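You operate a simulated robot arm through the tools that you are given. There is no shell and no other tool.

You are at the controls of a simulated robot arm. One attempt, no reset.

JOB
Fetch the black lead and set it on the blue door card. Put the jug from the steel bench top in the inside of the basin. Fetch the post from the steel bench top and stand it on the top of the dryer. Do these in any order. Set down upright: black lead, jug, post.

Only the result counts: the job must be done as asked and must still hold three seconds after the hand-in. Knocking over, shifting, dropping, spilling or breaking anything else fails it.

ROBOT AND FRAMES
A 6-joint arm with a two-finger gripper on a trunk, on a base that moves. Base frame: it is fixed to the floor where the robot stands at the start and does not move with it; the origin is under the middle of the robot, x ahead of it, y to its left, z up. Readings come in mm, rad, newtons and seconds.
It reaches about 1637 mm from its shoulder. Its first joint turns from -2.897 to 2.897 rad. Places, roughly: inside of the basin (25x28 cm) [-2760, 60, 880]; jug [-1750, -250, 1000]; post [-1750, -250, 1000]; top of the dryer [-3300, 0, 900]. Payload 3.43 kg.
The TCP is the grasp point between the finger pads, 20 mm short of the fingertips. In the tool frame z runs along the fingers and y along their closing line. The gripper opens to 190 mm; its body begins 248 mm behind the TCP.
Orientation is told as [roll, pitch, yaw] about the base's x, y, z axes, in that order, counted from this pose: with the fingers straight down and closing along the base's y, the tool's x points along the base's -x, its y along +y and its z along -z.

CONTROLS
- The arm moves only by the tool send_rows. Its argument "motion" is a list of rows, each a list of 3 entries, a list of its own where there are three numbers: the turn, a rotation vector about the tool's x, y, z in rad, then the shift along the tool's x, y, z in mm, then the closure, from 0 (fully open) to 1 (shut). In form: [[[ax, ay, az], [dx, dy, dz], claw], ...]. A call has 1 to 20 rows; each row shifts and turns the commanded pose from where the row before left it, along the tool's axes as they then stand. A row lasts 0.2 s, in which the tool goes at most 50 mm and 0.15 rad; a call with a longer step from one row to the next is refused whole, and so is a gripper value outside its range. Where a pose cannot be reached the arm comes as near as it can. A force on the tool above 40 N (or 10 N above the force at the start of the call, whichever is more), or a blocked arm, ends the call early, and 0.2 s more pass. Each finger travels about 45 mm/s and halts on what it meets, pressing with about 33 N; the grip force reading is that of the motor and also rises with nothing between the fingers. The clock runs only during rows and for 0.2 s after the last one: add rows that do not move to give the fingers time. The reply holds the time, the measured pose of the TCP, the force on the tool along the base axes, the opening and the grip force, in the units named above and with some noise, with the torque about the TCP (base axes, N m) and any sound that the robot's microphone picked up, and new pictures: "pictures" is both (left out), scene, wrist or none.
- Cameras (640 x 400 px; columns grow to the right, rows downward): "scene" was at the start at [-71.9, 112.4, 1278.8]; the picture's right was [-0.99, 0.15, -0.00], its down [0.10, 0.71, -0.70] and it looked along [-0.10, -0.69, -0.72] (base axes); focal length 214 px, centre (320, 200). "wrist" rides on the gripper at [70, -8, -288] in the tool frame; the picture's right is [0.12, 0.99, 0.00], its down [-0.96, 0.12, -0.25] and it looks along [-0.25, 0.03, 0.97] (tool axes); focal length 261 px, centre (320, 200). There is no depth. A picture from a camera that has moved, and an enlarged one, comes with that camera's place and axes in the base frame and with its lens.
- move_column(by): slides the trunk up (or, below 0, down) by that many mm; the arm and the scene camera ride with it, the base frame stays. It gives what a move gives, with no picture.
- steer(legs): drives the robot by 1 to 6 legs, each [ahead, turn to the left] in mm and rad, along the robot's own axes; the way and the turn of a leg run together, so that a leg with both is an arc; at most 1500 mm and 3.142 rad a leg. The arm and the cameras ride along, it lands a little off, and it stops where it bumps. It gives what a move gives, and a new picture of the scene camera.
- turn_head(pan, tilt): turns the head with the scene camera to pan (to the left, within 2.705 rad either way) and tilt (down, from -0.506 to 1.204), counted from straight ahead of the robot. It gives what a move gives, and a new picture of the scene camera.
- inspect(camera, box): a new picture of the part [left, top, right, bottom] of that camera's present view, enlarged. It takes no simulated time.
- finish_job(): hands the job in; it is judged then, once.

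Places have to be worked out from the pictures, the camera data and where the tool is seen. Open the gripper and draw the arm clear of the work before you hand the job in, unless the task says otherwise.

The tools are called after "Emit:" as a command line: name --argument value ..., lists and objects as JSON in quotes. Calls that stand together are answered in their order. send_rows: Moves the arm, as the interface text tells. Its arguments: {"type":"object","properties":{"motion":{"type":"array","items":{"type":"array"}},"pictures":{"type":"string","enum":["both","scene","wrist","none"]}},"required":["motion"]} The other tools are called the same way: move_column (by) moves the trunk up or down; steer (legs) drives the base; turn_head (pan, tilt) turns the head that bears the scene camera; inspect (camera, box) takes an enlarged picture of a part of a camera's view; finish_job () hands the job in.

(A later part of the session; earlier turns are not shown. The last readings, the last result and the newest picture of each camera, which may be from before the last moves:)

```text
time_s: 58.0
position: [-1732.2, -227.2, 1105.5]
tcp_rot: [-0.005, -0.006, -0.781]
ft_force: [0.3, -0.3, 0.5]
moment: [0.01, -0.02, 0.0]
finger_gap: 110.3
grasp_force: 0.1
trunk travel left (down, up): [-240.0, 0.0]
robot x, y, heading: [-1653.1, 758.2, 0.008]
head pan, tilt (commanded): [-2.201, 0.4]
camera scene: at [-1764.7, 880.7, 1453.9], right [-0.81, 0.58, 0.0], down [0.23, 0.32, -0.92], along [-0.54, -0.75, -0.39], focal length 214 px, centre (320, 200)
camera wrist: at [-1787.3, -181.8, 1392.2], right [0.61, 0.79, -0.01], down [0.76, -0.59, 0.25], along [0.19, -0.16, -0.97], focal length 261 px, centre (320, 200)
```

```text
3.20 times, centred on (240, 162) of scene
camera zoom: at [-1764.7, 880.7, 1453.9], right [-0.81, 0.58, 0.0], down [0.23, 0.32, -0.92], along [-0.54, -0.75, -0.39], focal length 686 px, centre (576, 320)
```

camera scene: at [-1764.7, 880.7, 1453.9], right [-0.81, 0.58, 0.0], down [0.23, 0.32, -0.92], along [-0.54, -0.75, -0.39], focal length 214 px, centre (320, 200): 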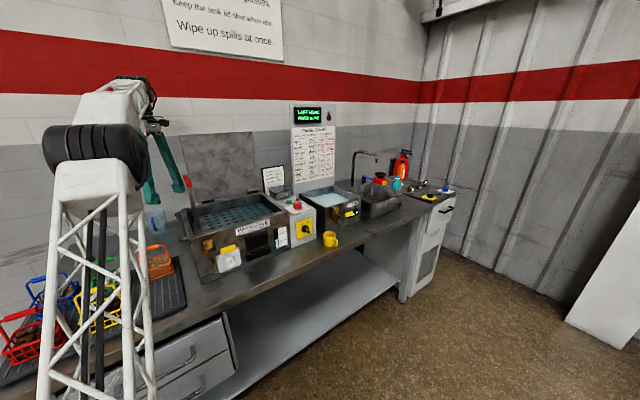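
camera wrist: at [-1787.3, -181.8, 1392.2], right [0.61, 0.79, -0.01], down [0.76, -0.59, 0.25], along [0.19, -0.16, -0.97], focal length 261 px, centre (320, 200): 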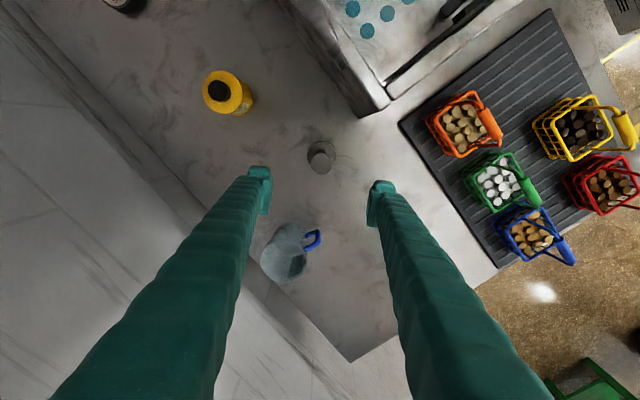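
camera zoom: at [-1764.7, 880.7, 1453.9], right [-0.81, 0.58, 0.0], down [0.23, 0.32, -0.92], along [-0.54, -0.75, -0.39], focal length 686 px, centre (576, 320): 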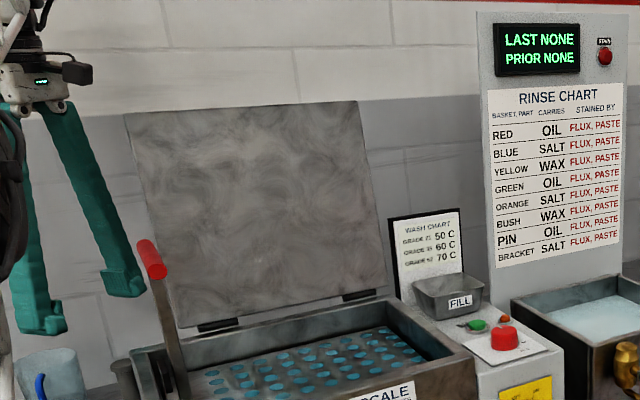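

Contact released and the lid still stands as before. I rotate a further 45° (closing along x, camera toward +y, away from the lid) and recentre over the post.

Emit:
send_rows --motion '[[[0, 0, 0.131], [0, 0, 0], 0.42], [[0, 0, 0.131], [0, 0, 0], 0.42], [[0, 0, 0.131], [0, 0, 0], 0.42], [[0, 0, 0.131], [0, 0, 0], 0.42], [[0, 0, 0.131], [0, 0, 0], 0.42], [[0, 0, 0.131], [0, 0, 0], 0.42], [[0, 0, 0], [22, -21, 0], 0.42], [[0, 0, 0], [0, 0, 0], 0.42]]'

Emit:
inspect --camera "wrist" --box '[160, 60, 480, 260]'

```text
time_s: 59.8
position: [-1753.3, -203.2, 1106.3]
tcp_rot: [0.0, -0.01, -1.567]
ft_force: [0.1, 0.0, -0.2]
moment: [-0.06, -0.01, -0.01]
finger_gap: 110.3
grasp_force: 0.1
trunk travel left (down, up): [-240.0, 0.0]
robot x, y, heading: [-1652.1, 760.0, 0.008]
head pan, tilt (commanded): [-2.201, 0.4]
camera scene: at [-1764.7, 881.1, 1453.9], right [-0.81, 0.58, 0.0], down [0.23, 0.32, -0.92], along [-0.54, -0.75, -0.39], focal length 214 px, centre (320, 200)
camera wrist: at [-1760.9, -131.1, 1394.2], right [0.99, 0.12, 0.0], down [0.12, -0.96, 0.26], along [0.03, -0.26, -0.97], focal length 261 px, centre (320, 200)
```

scene: 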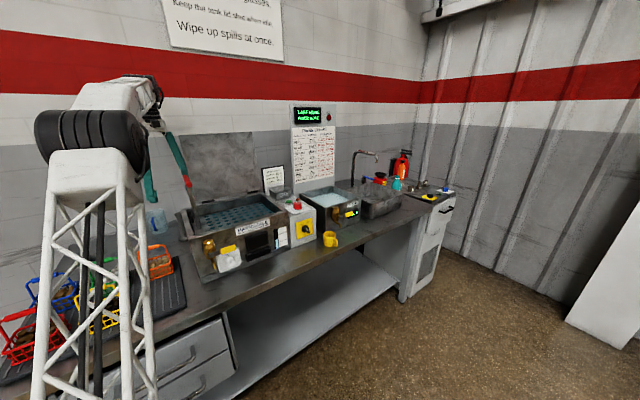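
wrist: 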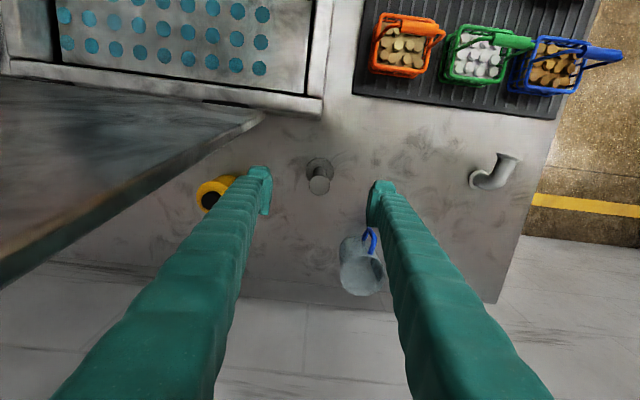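

```text
2.00 times, centred on (320, 160) of wrist
camera zoom: at [-1760.9, -131.1, 1394.2], right [0.99, 0.12, 0.0], down [0.12, -0.96, 0.26], along [0.03, -0.26, -0.97], focal length 521 px, centre (320, 280)
```

zoom: 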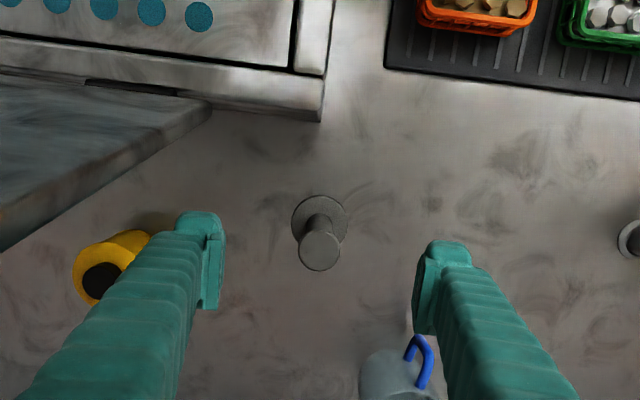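

Post is nearly centred between the fingers. Small correction of -3 mm along tool x and descend to z≈974.

Emit:
send_rows --motion '[[[0, 0, 0], [-3, 0, 0], 0.42], [[0, 0, 0], [0, 0, 22], 0.42], [[0, 0, 0], [0, 0, 22], 0.42], [[0, 0, 0], [0, 0, 22], 0.42], [[0, 0, 0], [0, 0, 22], 0.42], [[0, 0, 0], [0, 0, 22], 0.42], [[0, 0, 0], [0, 0, 22], 0.42], [[0, 0, 0], [0, 0, 0], 0.42]]'

Emit:
inspect --camera "wrist" --box '[160, 60, 480, 260]'

```text
time_s: 61.6
position: [-1752.6, -209.1, 974.4]
tcp_rot: [0.0, -0.011, -1.567]
ft_force: [-0.3, -0.2, -0.1]
moment: [-0.01, -0.03, 0.0]
finger_gap: 110.2
grasp_force: 0.1
trunk travel left (down, up): [-240.0, 0.0]
robot x, y, heading: [-1651.6, 758.2, 0.004]
head pan, tilt (commanded): [-2.201, 0.4]
camera scene: at [-1764.7, 880.7, 1453.9], right [-0.81, 0.58, 0.0], down [0.23, 0.32, -0.92], along [-0.54, -0.75, -0.39], focal length 214 px, centre (320, 200)
camera wrist: at [-1761.1, -137.4, 1260.9], right [0.99, 0.12, 0.0], down [0.12, -0.96, 0.26], along [0.03, -0.26, -0.97], focal length 261 px, centre (320, 200)
```

scene: 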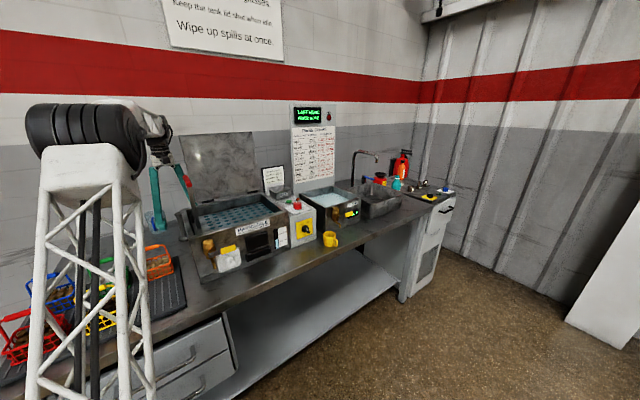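
wrist: 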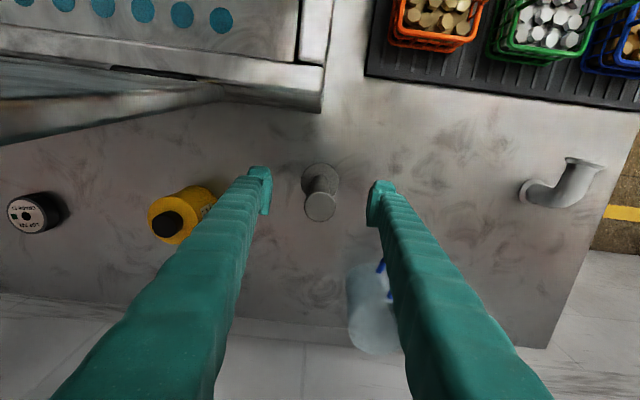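

```text
2.00 times, centred on (320, 160) of wrist
camera zoom: at [-1761.1, -137.4, 1260.9], right [0.99, 0.12, 0.0], down [0.12, -0.96, 0.26], along [0.03, -0.26, -0.97], focal length 521 px, centre (320, 280)
```

zoom: 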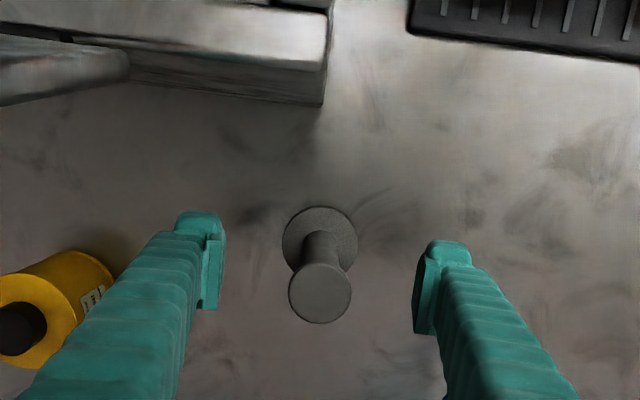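

Post sits centred between the fingers with TCP at z=974. I close the gripper on its shaft.

Emit:
send_rows --motion '[[[0, 0, 0], [0, 0, 0], 0.7], [[0, 0, 0], [0, 0, 0], 0.8], [[0, 0, 0], [0, 0, 0], 1], [[0, 0, 0], [0, 0, 0], 1], [[0, 0, 0], [0, 0, 0], 1], [[0, 0, 0], [0, 0, 0], 1], [[0, 0, 0], [0, 0, 0], 1], [[0, 0, 0], [0, 0, 0], 1]]' --pictures "wrist"

```text
time_s: 63.4
position: [-1752.7, -210.0, 974.8]
tcp_rot: [0.0, -0.01, -1.568]
ft_force: [-0.8, 0.1, 0.1]
moment: [-0.03, -0.01, -0.01]
finger_gap: 22.2
grasp_force: 32.7
trunk travel left (down, up): [-240.0, 0.0]
robot x, y, heading: [-1649.7, 762.7, 0.003]
head pan, tilt (commanded): [-2.201, 0.4]
camera wrist: at [-1761.2, -137.4, 1261.1], right [0.99, 0.12, 0.0], down [0.12, -0.96, 0.26], along [0.03, -0.26, -0.97], focal length 261 px, centre (320, 200)
```

wrist: 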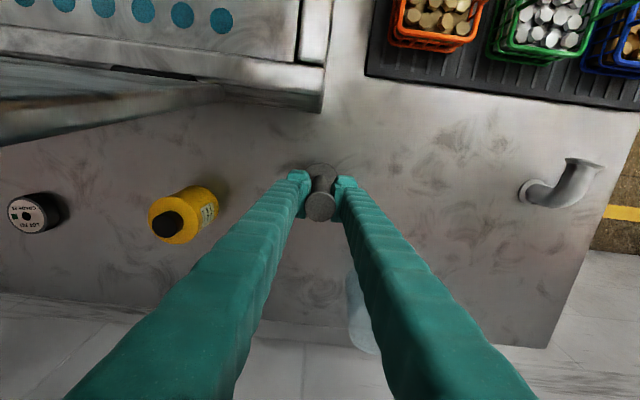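

The post is held (22 mm shaft, 33 N). I lift it straight up ~190 mm, shift +x away from the tank, then bring it back over the bench edge while rising.

Emit:
send_rows --motion '[[[0, 0, 0], [0, 0, -15], 1], [[0, 0, 0], [0, 0, -25], 1], [[0, 0, 0], [0, 0, -30], 1], [[0, 0, 0], [0, 0, -30], 1], [[0, 0, 0], [0, 0, -30], 1], [[0, 0, 0], [0, 0, -30], 1], [[0, 0, 0], [0, 0, -30], 1], [[0, 0, 0], [0, 40, 0], 1], [[0, 0, 0], [0, 40, 0], 1], [[0, 0, 0], [0, 0, 0], 1]]'

```text
time_s: 65.6
position: [-1678.0, -205.6, 1165.2]
tcp_rot: [-0.001, -0.01, -1.57]
ft_force: [-0.1, -0.5, -4.2]
moment: [-0.03, 0.05, -0.05]
finger_gap: 22.6
grasp_force: 33.2
trunk travel left (down, up): [-240.0, 0.0]
robot x, y, heading: [-1650.5, 761.6, 0.005]
head pan, tilt (commanded): [-2.201, 0.4]
camera scene: at [-1764.7, 880.7, 1453.9], right [-0.81, 0.59, 0.0], down [0.23, 0.32, -0.92], along [-0.54, -0.75, -0.39], focal length 214 px, centre (320, 200)
camera wrist: at [-1685.3, -133.8, 1452.4], right [0.99, 0.12, 0.0], down [0.12, -0.96, 0.26], along [0.03, -0.26, -0.97], focal length 261 px, centre (320, 200)
```

scene: 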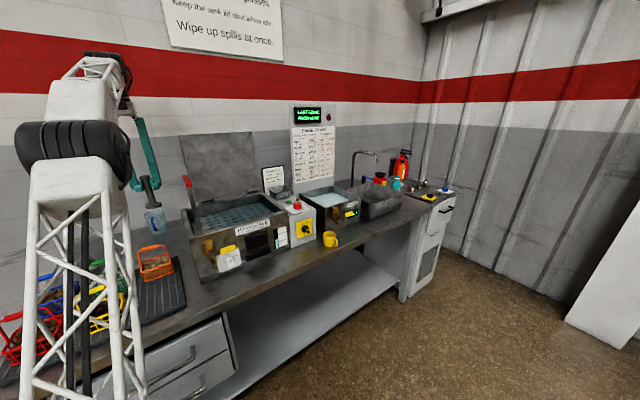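
wrist: 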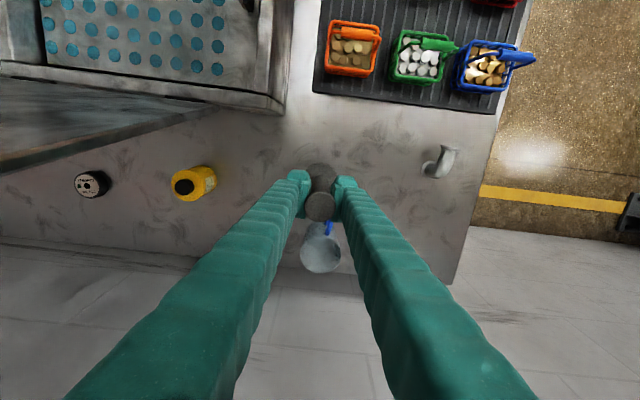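

Post is lifted (about 4 N). Now I draw it back toward the robot while rising.

Emit:
send_rows --motion '[[[0, 0, 0], [40, 0, -13], 1], [[0, 0, 0], [45, 0, -13], 1], [[0, 0, 0], [45, 0, -13], 1], [[0, 0, 0], [45, 0, -13], 1], [[0, 0, 0], [45, 0, -13], 1], [[0, 0, 0], [45, 0, -13], 1], [[0, 0, 0], [45, 0, -13], 1], [[0, 0, 0], [45, 0, -13], 1], [[0, 0, 0], [45, 0, -13], 1], [[0, 0, 0], [45, 0, -13], 1], [[0, 0, 0], [0, 0, 0], 1]]'

```text
time_s: 68.0
position: [-1677.8, 239.0, 1291.2]
tcp_rot: [-0.001, -0.011, -1.568]
ft_force: [-0.6, 0.3, -4.2]
moment: [-0.14, 0.01, 0.03]
finger_gap: 22.2
grasp_force: 32.8
trunk travel left (down, up): [-240.0, 0.0]
robot x, y, heading: [-1648.2, 761.5, -0.001]
head pan, tilt (commanded): [-2.201, 0.4]
camera scene: at [-1764.6, 881.8, 1453.8], right [-0.81, 0.58, 0.0], down [0.23, 0.32, -0.92], along [-0.54, -0.75, -0.39], focal length 214 px, centre (320, 200)
camera wrist: at [-1685.7, 312.1, 1577.3], right [0.99, 0.12, 0.0], down [0.12, -0.96, 0.26], along [0.03, -0.26, -0.97], focal length 261 px, centre (320, 200)
```

scene: 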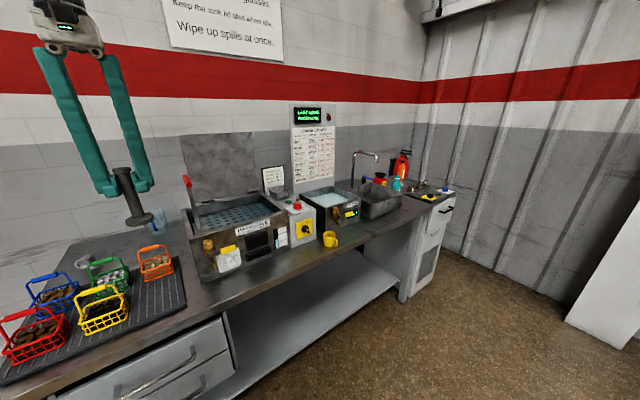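
wrist: 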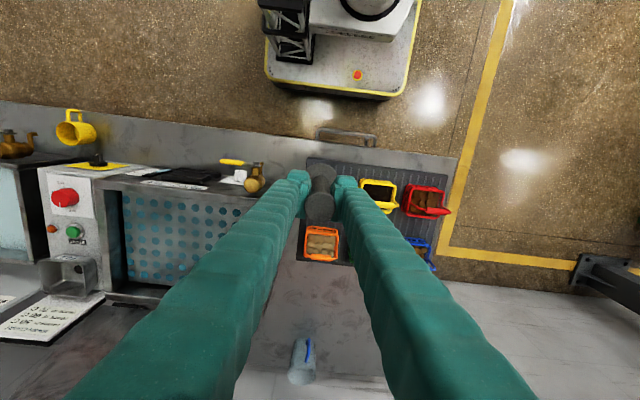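

Clear of everything. I drive back 1000 mm along the bench with the post held above the bench edge.

Emit:
steer --legs '[[-1000, 0]]'

Emit:
inspect --camera "scene" --box '[260, 100, 580, 300]'

Emit:
inspect --camera "wrist" --box '[0, 0, 640, 400]'

```text
time_s: 73.2
position: [-2683.5, 229.4, 1290.4]
tcp_rot: [-0.001, -0.01, -1.562]
ft_force: [-0.5, -0.9, -3.9]
moment: [-0.02, 0.01, -0.02]
finger_gap: 22.0
grasp_force: 32.5
trunk travel left (down, up): [-240.0, 0.0]
robot x, y, heading: [-2654.6, 753.3, 0.009]
head pan, tilt (commanded): [-2.201, 0.4]
camera scene: at [-2774.6, 871.9, 1453.9], right [-0.81, 0.58, 0.0], down [0.23, 0.32, -0.92], along [-0.53, -0.75, -0.39], focal length 214 px, centre (320, 200)
```

scene: 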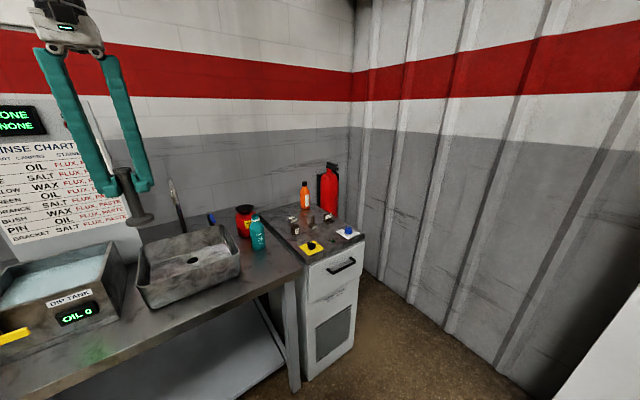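

```text
2.00 times, centred on (420, 200) of scene
camera zoom: at [-2774.6, 871.9, 1453.9], right [-0.81, 0.58, 0.0], down [0.23, 0.32, -0.92], along [-0.53, -0.75, -0.39], focal length 429 px, centre (120, 200)
```

zoom: 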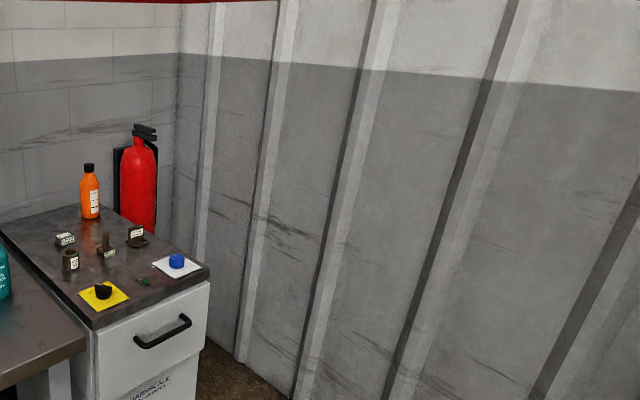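

```text
1.00 times, centred on (320, 200) of wrist (not enlarged: the box is as wide or as high as the picture)
camera zoom: at [-2692.5, 301.9, 1576.8], right [0.99, 0.13, 0.0], down [0.12, -0.96, 0.26], along [0.03, -0.26, -0.97], focal length 261 px, centre (320, 200)
```

zoom: 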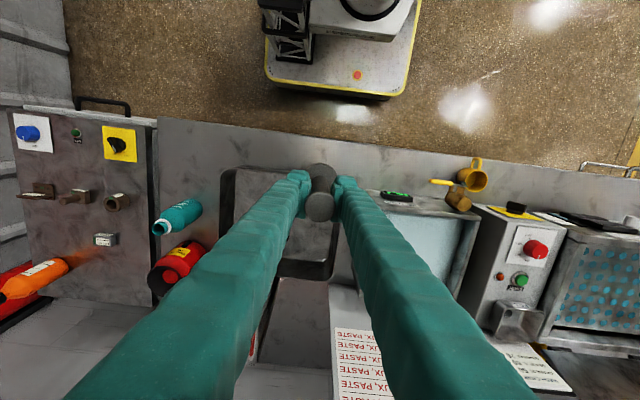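

The dryer top (x≈-3450…-3100, y≈-250…270) carries controls at the front, small labelled parts in the middle and a bottle at the back. I drive back 350 mm more to get a close look at a free spot.

Emit:
steer --legs '[[-350, 0]]'

Emit:
inspect --camera "wrist" --box '[60, 80, 320, 320]'

```text
time_s: 75.5
position: [-3036.4, 226.1, 1290.1]
tcp_rot: [0.0, -0.011, -1.563]
ft_force: [0.6, -0.3, -4.4]
moment: [0.0, -0.03, 0.01]
finger_gap: 22.1
grasp_force: 33.2
trunk travel left (down, up): [-240.0, 0.0]
robot x, y, heading: [-3009.5, 751.6, 0.009]
head pan, tilt (commanded): [-2.201, 0.4]
camera scene: at [-3125.5, 868.5, 1453.9], right [-0.81, 0.58, 0.0], down [0.23, 0.32, -0.92], along [-0.54, -0.75, -0.39], focal length 214 px, centre (320, 200)
```

scene: 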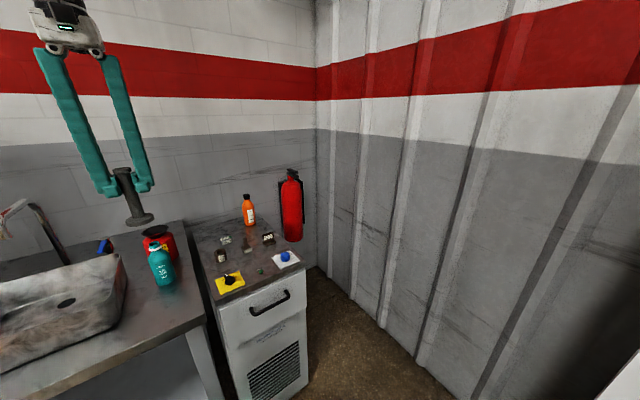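

```text
1.67 times, centred on (190, 200) of wrist
camera zoom: at [-3044.3, 298.3, 1576.8], right [0.99, 0.13, 0.0], down [0.12, -0.96, 0.26], along [0.03, -0.26, -0.97], focal length 434 px, centre (537, 200)
```

zoom: 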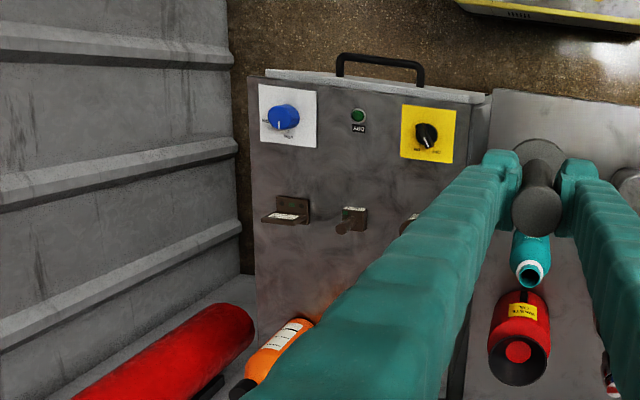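

Dryer top is at z≈870, spanning x≈-3485…-3110; a clear spot is at about (-3168, -40), right of the bush and box. I move the post above it at z≈1150 and look.

Emit:
send_rows --motion '[[[0, 0, 0], [-30, -15, 10], 1], [[0, 0, 0], [-38, -19, 20], 1], [[0, 0, 0], [-38, -19, 20], 1], [[0, 0, 0], [-38, -19, 20], 1], [[0, 0, 0], [-38, -19, 20], 1], [[0, 0, 0], [-38, -19, 20], 1], [[0, 0, 0], [-38, -19, 20], 1], [[0, 0, 0], [-8, -4, 10], 1], [[0, 0, 0], [0, 0, 0], 1]]'

Emit:
inspect --camera "wrist" --box '[160, 60, 480, 260]'

Emit:
inspect --camera "scene" --box '[100, 140, 340, 290]'

```text
time_s: 77.5
position: [-3168.3, -43.4, 1153.5]
tcp_rot: [-0.001, -0.01, -1.563]
ft_force: [-0.4, -0.1, -3.9]
moment: [0.02, 0.0, 0.01]
finger_gap: 22.2
grasp_force: 32.9
trunk travel left (down, up): [-240.0, 0.0]
robot x, y, heading: [-3010.0, 750.7, 0.009]
head pan, tilt (commanded): [-2.201, 0.4]
camera scene: at [-3125.6, 868.1, 1453.9], right [-0.81, 0.58, 0.0], down [0.23, 0.32, -0.92], along [-0.54, -0.75, -0.39], focal length 214 px, centre (320, 200)
camera wrist: at [-3176.8, 29.0, 1440.1], right [0.99, 0.13, 0.0], down [0.12, -0.96, 0.26], along [0.03, -0.26, -0.97], focal length 261 px, centre (320, 200)
```

scene: 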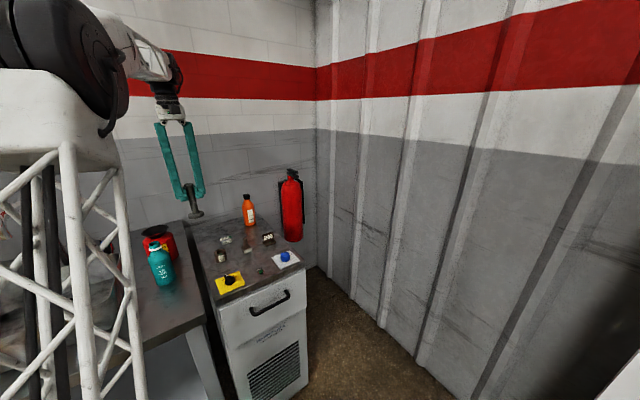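
wrist: 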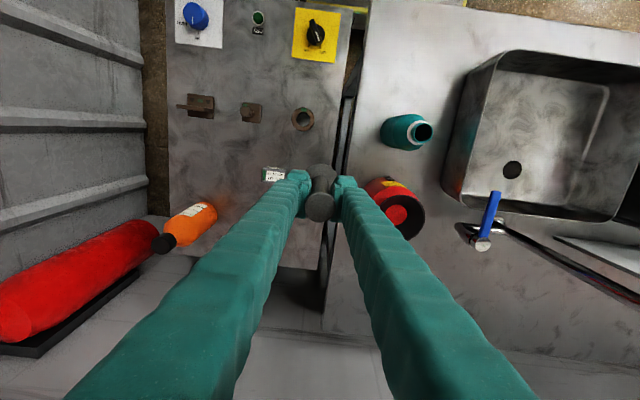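

```text
2.00 times, centred on (320, 160) of wrist
camera zoom: at [-3176.8, 29.0, 1440.1], right [0.99, 0.13, 0.0], down [0.12, -0.96, 0.26], along [0.03, -0.26, -0.97], focal length 521 px, centre (320, 280)
```

zoom: 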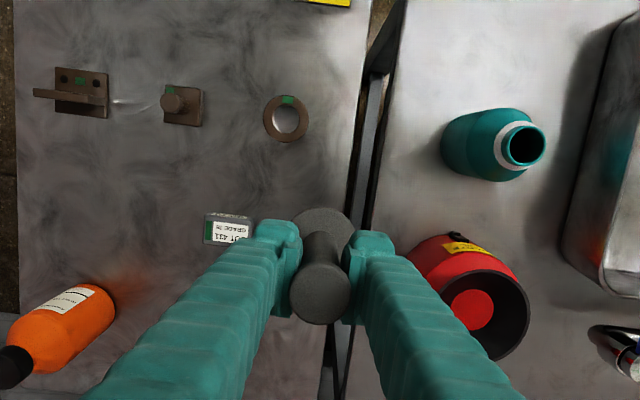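

```text
2.67 times, centred on (220, 215) of scene
camera zoom: at [-3125.6, 868.1, 1453.9], right [-0.81, 0.58, 0.0], down [0.23, 0.32, -0.92], along [-0.54, -0.75, -0.39], focal length 572 px, centre (587, 160)
```

zoom: 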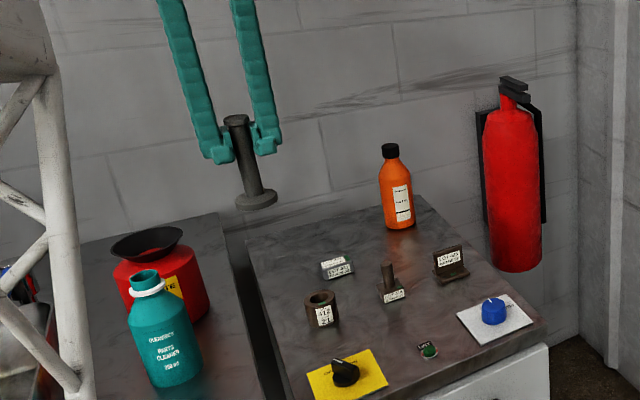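

The dryer's right edge is nearer than I thought (x≈-3137), so a better free spot is (-3345, -55), between box, pin and bottle. I move there at the same height and recheck.

Emit:
send_rows --motion '[[[0, 0, 0], [-2, -35, 0], 1], [[0, 0, 0], [-3, -40, 0], 1], [[0, 0, 0], [-3, -40, 0], 1], [[0, 0, 0], [-3, -40, 0], 1], [[0, 0, 0], [0, -22, 0], 1], [[0, 0, 0], [0, 0, 0], 1]]'

Emit:
inspect --camera "wrist" --box '[160, 60, 480, 260]'

Emit:
inspect --camera "scene" --box '[100, 140, 340, 290]'

```text
time_s: 78.9
position: [-3344.5, -55.7, 1154.4]
tcp_rot: [0.0, -0.011, -1.564]
ft_force: [0.2, 1.0, -4.2]
moment: [0.04, -0.01, -0.02]
finger_gap: 22.3
grasp_force: 32.7
trunk travel left (down, up): [-240.0, 0.0]
robot x, y, heading: [-3011.3, 750.1, 0.014]
head pan, tilt (commanded): [-2.201, 0.4]
camera scene: at [-3125.7, 868.0, 1453.9], right [-0.81, 0.58, 0.0], down [0.23, 0.32, -0.92], along [-0.54, -0.75, -0.39], focal length 214 px, centre (320, 200)
camera wrist: at [-3352.8, 17.7, 1439.9], right [0.99, 0.13, 0.0], down [0.12, -0.96, 0.26], along [0.03, -0.26, -0.97], focal length 261 px, centre (320, 200)
```

scene: 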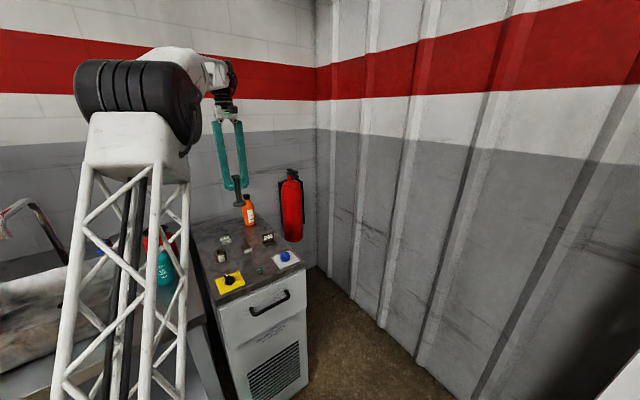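
wrist: 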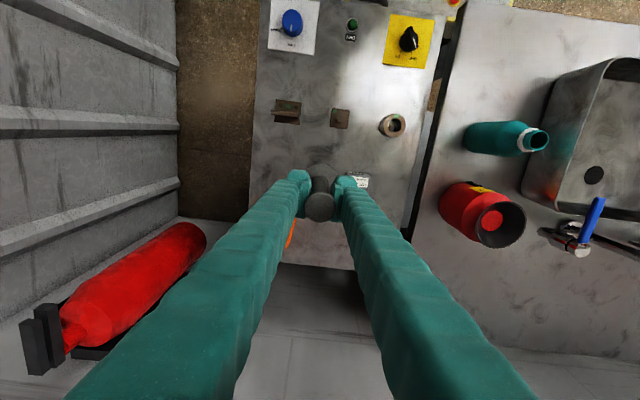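

```text
2.00 times, centred on (320, 160) of wrist
camera zoom: at [-3352.8, 17.7, 1439.9], right [0.99, 0.13, 0.0], down [0.12, -0.96, 0.26], along [0.03, -0.26, -0.97], focal length 521 px, centre (320, 280)
```

zoom: 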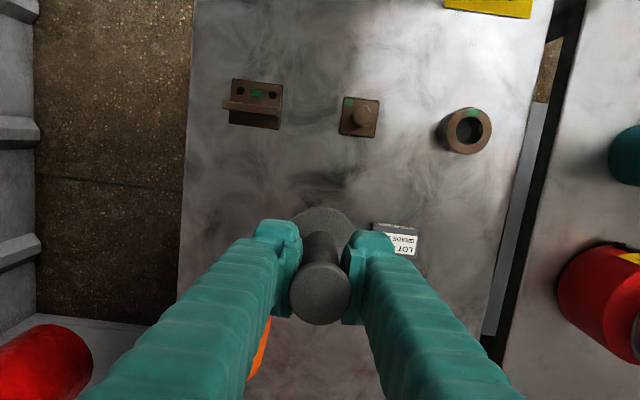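

```text
2.67 times, centred on (220, 215) of scene
camera zoom: at [-3125.7, 868.0, 1453.9], right [-0.81, 0.58, 0.0], down [0.23, 0.32, -0.92], along [-0.54, -0.75, -0.39], focal length 572 px, centre (587, 160)
```

zoom: 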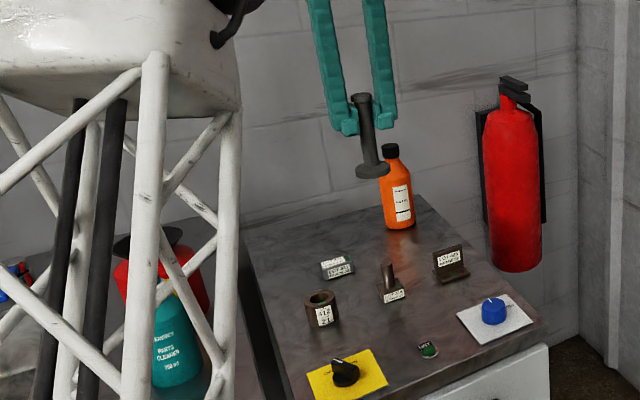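

The spot under the post is free (≈35 mm from the box, more from the others). I lower 150 mm first.

Emit:
send_rows --motion '[[[0, 0, 0], [0, 0, 25], 1], [[0, 0, 0], [0, 0, 30], 1], [[0, 0, 0], [0, 0, 30], 1], [[0, 0, 0], [0, 0, 30], 1], [[0, 0, 0], [0, 0, 20], 1], [[0, 0, 0], [0, 0, 10], 1], [[0, 0, 0], [0, 0, 0], 1]]'

Emit:
inspect --camera "scene" --box '[180, 140, 340, 240]'

Emit:
inspect --camera "wrist" --box '[160, 60, 480, 260]'

```text
time_s: 80.5
position: [-3345.5, -57.5, 1007.2]
tcp_rot: [0.0, -0.01, -1.564]
ft_force: [-0.2, 0.3, -3.6]
moment: [0.05, -0.02, -0.02]
finger_gap: 22.2
grasp_force: 32.4
trunk travel left (down, up): [-240.0, 0.0]
robot x, y, heading: [-3005.6, 742.8, 0.008]
head pan, tilt (commanded): [-2.201, 0.4]
camera scene: at [-3125.7, 868.1, 1453.9], right [-0.81, 0.58, 0.0], down [0.23, 0.32, -0.92], along [-0.54, -0.75, -0.39], focal length 214 px, centre (320, 200)
camera wrist: at [-3353.4, 14.3, 1294.6], right [0.99, 0.13, 0.0], down [0.12, -0.96, 0.26], along [0.03, -0.25, -0.97], focal length 261 px, centre (320, 200)
```

scene: 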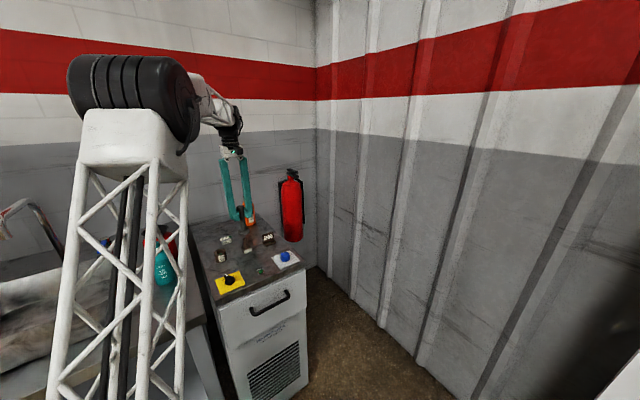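
wrist: 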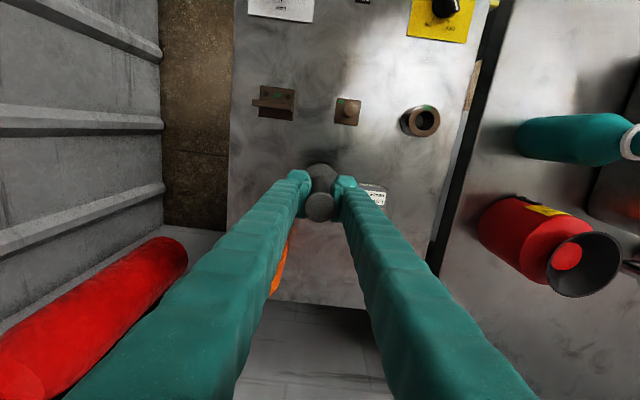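

```text
4.00 times, centred on (260, 190) of scene
camera zoom: at [-3125.7, 868.1, 1453.9], right [-0.81, 0.58, 0.0], down [0.23, 0.32, -0.92], along [-0.54, -0.75, -0.39], focal length 858 px, centre (560, 240)
```

zoom: 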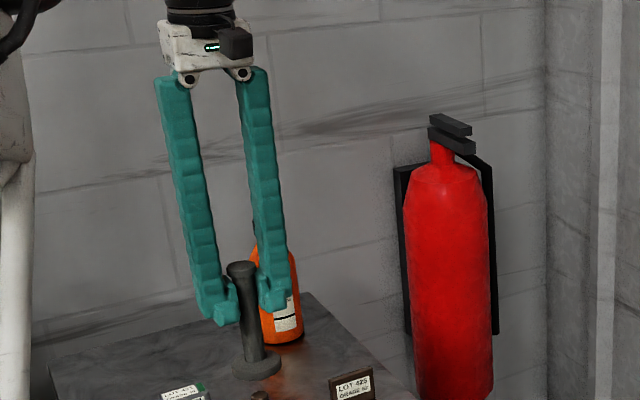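

```text
2.00 times, centred on (320, 160) of wrist
camera zoom: at [-3353.4, 14.3, 1294.6], right [0.99, 0.13, 0.0], down [0.12, -0.96, 0.26], along [0.03, -0.25, -0.97], focal length 521 px, centre (320, 280)
```

zoom: 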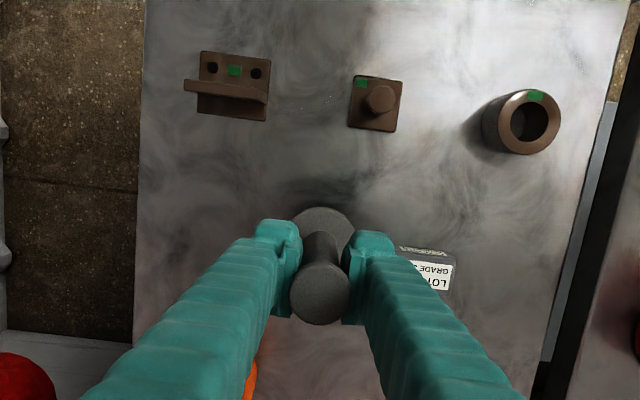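

About 30 mm to go. I continue in small steps watching the vertical force.

Emit:
send_rows --motion '[[[0, 0, 0], [0, 0, 7], 1], [[0, 0, 0], [0, 0, 7], 1], [[0, 0, 0], [0, 0, 6], 1], [[0, 0, 0], [0, 0, 0], 1]]' --pictures "none"

Emit:
inspect --camera "scene" --box '[220, 180, 284, 240]'

```text
time_s: 81.5
position: [-3344.5, -56.8, 988.9]
tcp_rot: [0.0, -0.011, -1.563]
ft_force: [0.4, -0.4, -3.5]
moment: [0.02, -0.02, 0.0]
finger_gap: 22.1
grasp_force: 33.2
trunk travel left (down, up): [-240.0, 0.0]
robot x, y, heading: [-3009.6, 752.9, 0.015]
head pan, tilt (commanded): [-2.201, 0.4]
```

```text
6.67 times, centred on (252, 210) of scene
camera zoom: at [-3125.7, 868.1, 1453.9], right [-0.81, 0.58, 0.0], down [0.23, 0.32, -0.92], along [-0.54, -0.75, -0.39], focal length 1430 px, centre (773, 133)
```

zoom: 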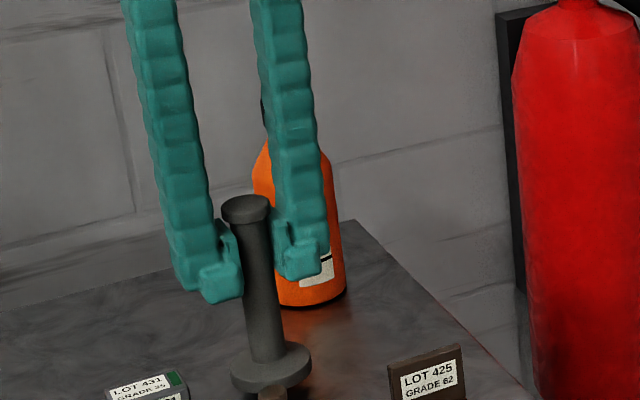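

Not yet in contact (force still -3.5 N = post's weight). Continue in 4 mm steps.

Emit:
send_rows --motion '[[[0, 0, 0], [0, 0, 4], 1], [[0, 0, 0], [0, 0, 4], 1], [[0, 0, 0], [0, 0, 0], 1]]' --pictures "none"

Emit:
send_rows --motion '[[[0, 0, 0], [0, 0, 3], 1], [[0, 0, 0], [0, 0, 0], 1]]' --pictures "none"

Emit:
send_rows --motion '[[[0, 0, 0], [0, 0, 3], 1], [[0, 0, 0], [0, 0, 0], 1]]' --pictures "none"

```text
time_s: 82.3
position: [-3343.9, -59.0, 980.5]
tcp_rot: [0.0, -0.011, -1.564]
ft_force: [0.1, 0.2, -3.6]
moment: [-0.01, 0.0, 0.01]
finger_gap: 22.0
grasp_force: 32.8
trunk travel left (down, up): [-240.0, 0.0]
robot x, y, heading: [-3011.1, 745.0, 0.006]
head pan, tilt (commanded): [-2.201, 0.4]
```

```text
time_s: 82.9
position: [-3344.8, -57.1, 976.4]
tcp_rot: [0.0, -0.011, -1.561]
ft_force: [0.3, 0.0, -4.6]
moment: [-0.03, 0.01, 0.0]
finger_gap: 22.1
grasp_force: 33.5
trunk travel left (down, up): [-240.0, 0.0]
robot x, y, heading: [-3009.4, 746.8, 0.011]
head pan, tilt (commanded): [-2.201, 0.4]
```

```text
time_s: 83.5
position: [-3343.4, -57.5, 974.0]
tcp_rot: [0.0, -0.01, -1.564]
ft_force: [-1.2, 0.2, -0.7]
moment: [-0.02, -0.02, 0.0]
finger_gap: 22.1
grasp_force: 33.3
trunk travel left (down, up): [-240.0, 0.0]
robot x, y, heading: [-3008.6, 745.0, 0.01]
head pan, tilt (commanded): [-2.201, 0.4]
```

Contact at TCP z≈974 (force eased to -0.7 N). I press 1 mm more and open the gripper partially, without moving.

Emit:
send_rows --motion '[[[0, 0, 0], [0, 0, 1], 1], [[0, 0, 0], [0, 0, 0], 0.85], [[0, 0, 0], [0, 0, 0], 0.75], [[0, 0, 0], [0, 0, 0], 0.6], [[0, 0, 0], [0, 0, 0], 0.5], [[0, 0, 0], [0, 0, 0], 0.5], [[0, 0, 0], [0, 0, 0], 0.5]]' --pictures "wrist"

Emit:
inspect --camera "scene" --box '[200, 160, 296, 230]'

```text
time_s: 85.1
position: [-3344.7, -57.0, 973.0]
tcp_rot: [-0.001, -0.012, -1.565]
ft_force: [-0.1, -0.1, -0.9]
moment: [0.01, 0.02, 0.02]
finger_gap: 95.0
grasp_force: 0.1
trunk travel left (down, up): [-240.0, 0.0]
robot x, y, heading: [-3009.4, 747.1, 0.007]
head pan, tilt (commanded): [-2.201, 0.4]
camera wrist: at [-3352.9, 15.3, 1259.5], right [0.99, 0.13, 0.0], down [0.12, -0.96, 0.26], along [0.03, -0.26, -0.97], focal length 261 px, centre (320, 200)
```

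wrist: 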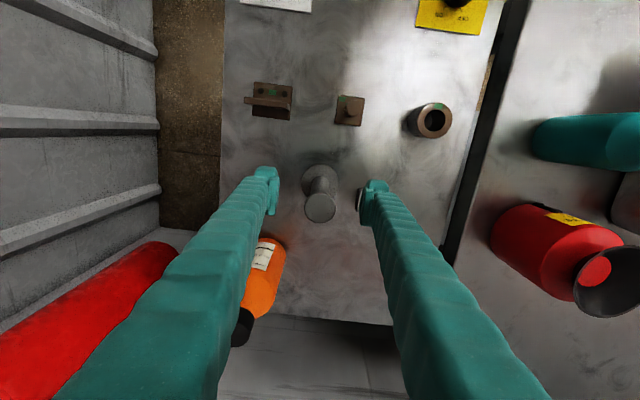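

```text
5.71 times, centred on (248, 195) of scene
camera zoom: at [-3125.6, 868.3, 1453.9], right [-0.81, 0.58, 0.0], down [0.23, 0.32, -0.92], along [-0.54, -0.75, -0.39], focal length 1226 px, centre (731, 229)
```

zoom: 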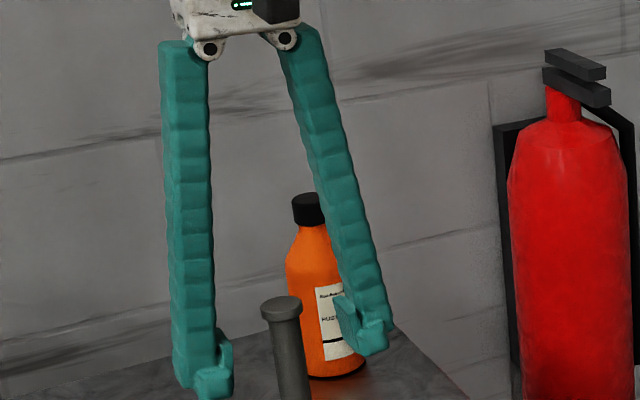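

The post stands free on the dryer. I raise the tool straight up 200 mm.

Emit:
send_rows --motion '[[[0, 0, 0], [0, 0, -15], 0.5], [[0, 0, 0], [0, 0, -30], 0.5], [[0, 0, 0], [0, 0, -35], 0.5], [[0, 0, 0], [0, 0, -40], 0.5], [[0, 0, 0], [0, 0, -40], 0.5], [[0, 0, 0], [0, 0, -40], 0.5], [[0, 0, 0], [0, 0, 0], 0.5]]'

Emit:
inspect --camera "wrist" --box '[160, 60, 480, 260]'

Emit:
inspect --camera "scene" --box '[200, 180, 296, 250]'

```text
time_s: 86.7
position: [-3345.4, -55.1, 1173.0]
tcp_rot: [-0.002, -0.012, -1.564]
ft_force: [-0.1, -0.5, 0.2]
moment: [0.0, 0.0, 0.03]
finger_gap: 95.1
grasp_force: 0.0
trunk travel left (down, up): [-240.0, 0.0]
robot x, y, heading: [-3010.1, 745.9, 0.008]
head pan, tilt (commanded): [-2.201, 0.4]
camera scene: at [-3125.6, 868.3, 1453.9], right [-0.81, 0.58, 0.0], down [0.23, 0.32, -0.92], along [-0.54, -0.75, -0.39], focal length 214 px, centre (320, 200)
camera wrist: at [-3352.7, 17.5, 1459.9], right [0.99, 0.13, 0.0], down [0.12, -0.96, 0.26], along [0.03, -0.26, -0.97], focal length 261 px, centre (320, 200)
```

scene: 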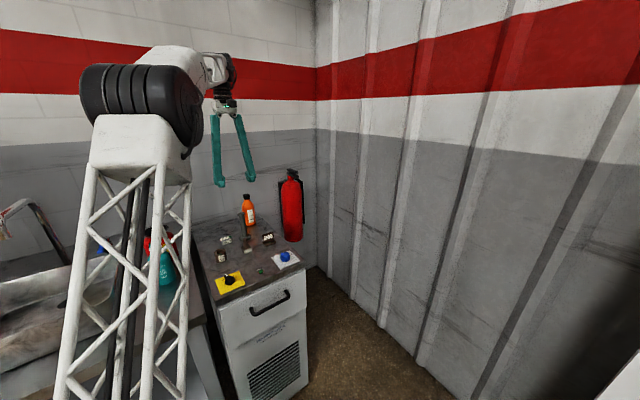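
wrist: 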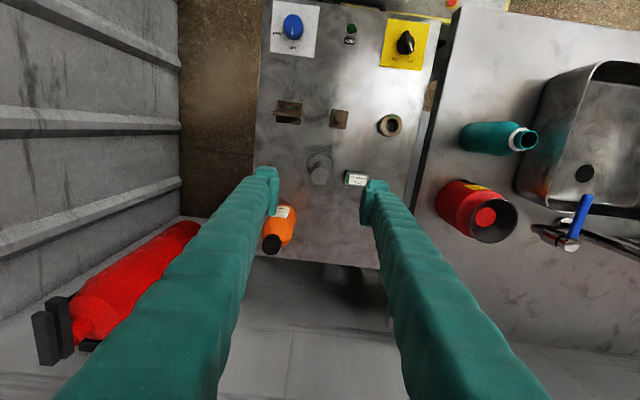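

```text
2.00 times, centred on (320, 160) of wrist
camera zoom: at [-3352.7, 17.5, 1459.9], right [0.99, 0.13, 0.0], down [0.12, -0.96, 0.26], along [0.03, -0.26, -0.97], focal length 521 px, centre (320, 280)
```

zoom: 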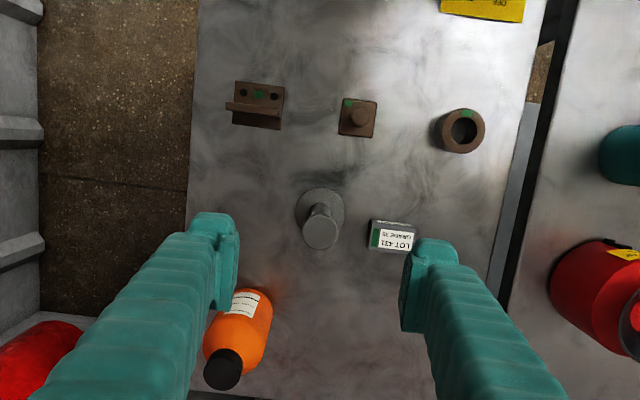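

```text
5.71 times, centred on (248, 215) of scene
camera zoom: at [-3125.6, 868.3, 1453.9], right [-0.81, 0.58, 0.0], down [0.23, 0.32, -0.92], along [-0.54, -0.75, -0.39], focal length 1226 px, centre (731, 114)
```

zoom: 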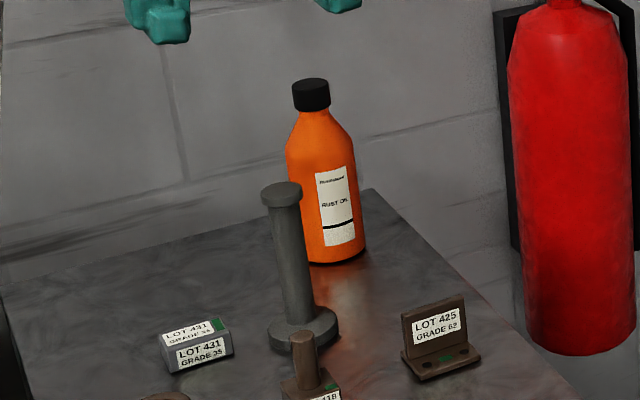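

The post is standing properly, nothing disturbed. Next I swing the tool back over the basin area to inspect the basin and tap before fetching the jug.

Emit:
send_rows --motion '[[[0, 0, 0], [18, 38, -9], 0.5], [[0, 0, 0], [18, 38, -9], 0.5], [[0, 0, 0], [18, 38, -9], 0.5], [[0, 0, 0], [18, 38, -9], 0.5], [[0, 0, 0], [18, 38, -9], 0.4], [[0, 0, 0], [18, 38, -9], 0.3], [[0, 0, 0], [18, 38, -9], 0.2], [[0, 0, 0], [18, 38, -9], 0.1], [[0, 0, 0], [18, 38, -9], 0], [[0, 0, 0], [18, 38, -9], 0], [[0, 0, 0], [18, 38, -9], 0], [[0, 0, 0], [18, 38, -9], 0], [[0, 0, 0], [18, 38, -9], 0], [[0, 0, 0], [0, 0, 0], 0], [[0, 0, 0], [0, 0, 0], 0]]'

```text
time_s: 89.9
position: [-2853.3, 185.4, 1288.0]
tcp_rot: [0.0, -0.011, -1.562]
ft_force: [0.2, 0.2, 1.0]
moment: [-0.02, -0.02, 0.03]
finger_gap: 190.1
grasp_force: 0.1
trunk travel left (down, up): [-240.0, 0.0]
robot x, y, heading: [-3009.7, 751.3, 0.003]
head pan, tilt (commanded): [-2.201, 0.4]
camera scene: at [-3125.5, 868.5, 1453.9], right [-0.81, 0.58, 0.0], down [0.23, 0.32, -0.92], along [-0.54, -0.75, -0.39], focal length 214 px, centre (320, 200)
camera wrist: at [-2861.3, 256.4, 1575.2], right [0.99, 0.13, 0.0], down [0.12, -0.96, 0.26], along [0.03, -0.26, -0.97], focal length 261 px, centre (320, 200)
```

scene: 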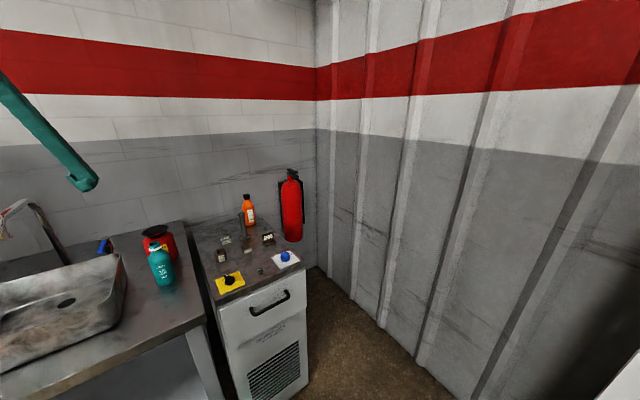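
wrist: 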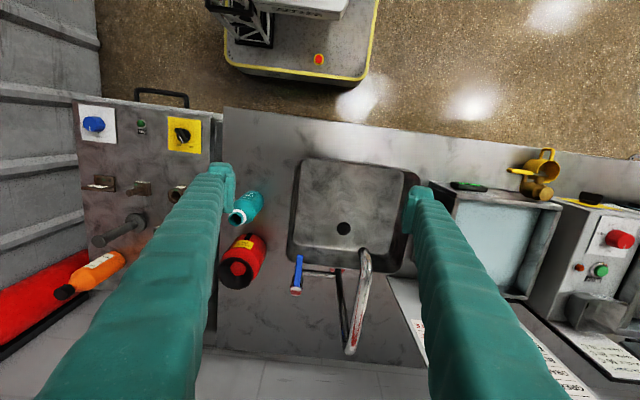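

I zoom in on the basin and the tap in the wrist view.

Emit:
inspect --camera "wrist" --box '[220, 120, 480, 370]'

Emit:
turn_head --pan -1.2 --tilt 0.5

```text
1.60 times, centred on (350, 245) of wrist
camera zoom: at [-2861.3, 256.4, 1575.2], right [0.99, 0.13, 0.0], down [0.12, -0.96, 0.26], along [0.03, -0.26, -0.97], focal length 417 px, centre (272, 128)
```

zoom: 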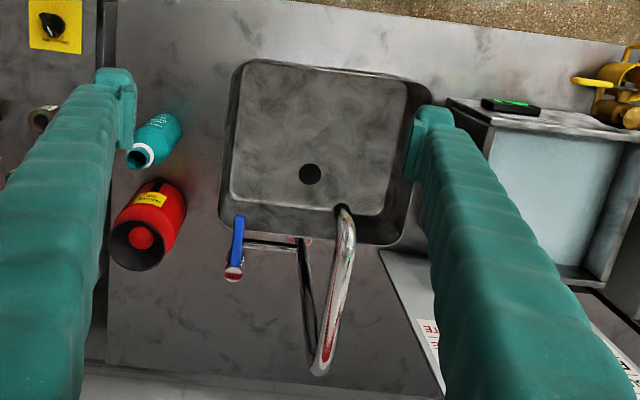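

```text
time_s: 91.2
position: [-2853.6, 184.3, 1288.6]
tcp_rot: [-0.002, -0.012, -1.565]
ft_force: [-0.3, -0.1, 0.3]
moment: [-0.01, -0.01, 0.03]
finger_gap: 189.7
grasp_force: 0.0
trunk travel left (down, up): [-240.0, 0.0]
robot x, y, heading: [-3008.7, 747.1, 0.01]
head pan, tilt (commanded): [-1.201, 0.499]
camera scene: at [-3038.0, 859.4, 1444.7], right [-0.93, -0.37, 0.0], down [-0.18, 0.44, -0.88], along [0.32, -0.82, -0.48], focal length 214 px, centre (320, 200)
```

scene: 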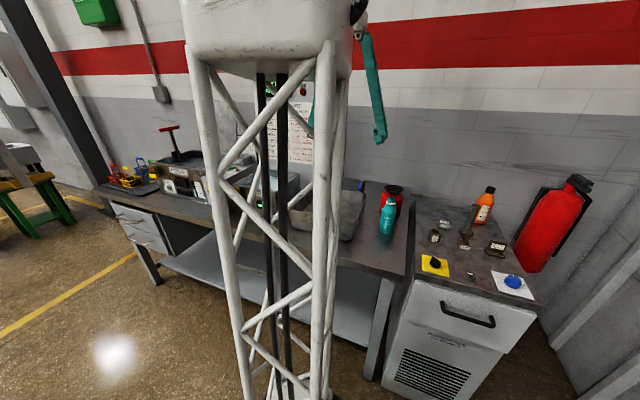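

The tap spout reaches over the basin centre (ends near (-2750, 70, ~1150)), so I'll grip the jug with the tool tilted ~30° (gripper body toward the robot) to stay clear of it. Now I drive ahead 1285 mm back to the jug.

Emit:
steer --legs '[[1285, 0]]'

Emit:
turn_head --pan -2.0 --tilt 0.4

Emit:
inspect --camera "wrist" --box '[0, 0, 640, 400]'

```text
time_s: 97.5
position: [-1581.3, 202.6, 1289.2]
tcp_rot: [0.001, -0.01, -1.556]
ft_force: [-0.7, 0.2, 0.4]
moment: [0.01, 0.03, 0.03]
finger_gap: 190.1
grasp_force: 0.1
trunk travel left (down, up): [-240.0, 0.0]
robot x, y, heading: [-1744.4, 764.6, 0.013]
head pan, tilt (commanded): [-1.201, 0.499]
camera scene: at [-1770.2, 876.1, 1444.7], right [-0.93, -0.38, 0.0], down [-0.18, 0.44, -0.88], along [0.33, -0.81, -0.48], focal length 214 px, centre (320, 200)
```

scene: 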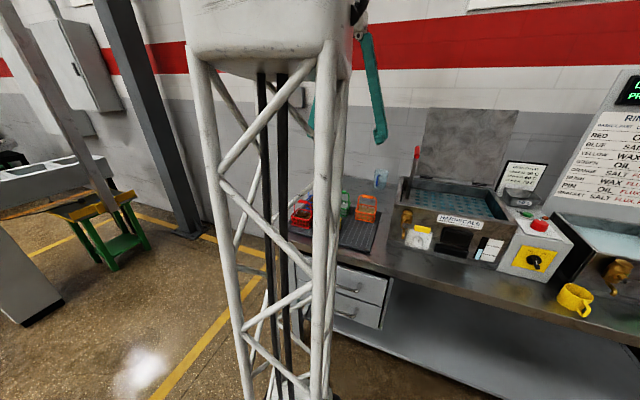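

```text
time_s: 98.7
position: [-1580.1, 202.3, 1289.6]
tcp_rot: [0.0, -0.01, -1.556]
ft_force: [0.5, -0.3, -0.7]
moment: [0.0, -0.02, 0.0]
finger_gap: 189.8
grasp_force: 0.1
trunk travel left (down, up): [-240.0, 0.0]
robot x, y, heading: [-1741.6, 765.0, 0.013]
head pan, tilt (commanded): [-2.0, 0.4]
camera scene: at [-1841.6, 875.4, 1453.8], right [-0.92, 0.4, 0.0], down [0.16, 0.36, -0.92], along [-0.37, -0.84, -0.39], focal length 214 px, centre (320, 200)
```

scene: 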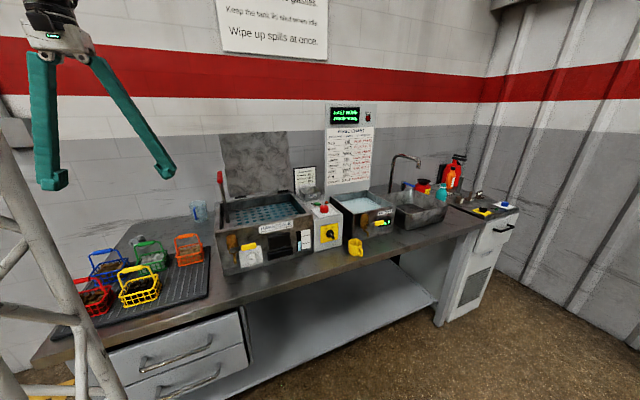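

```text
1.00 times, centred on (320, 200) of wrist (not enlarged: the box is as wide or as high as the picture)
camera zoom: at [-1589.3, 274.3, 1575.2], right [0.99, 0.13, 0.0], down [0.13, -0.96, 0.26], along [0.03, -0.26, -0.97], focal length 261 px, centre (320, 200)
```

zoom: 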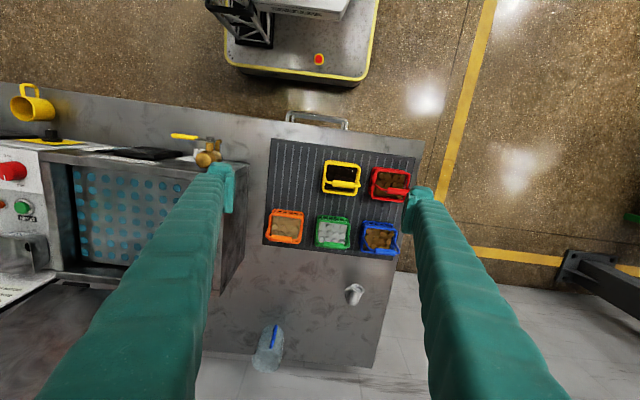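

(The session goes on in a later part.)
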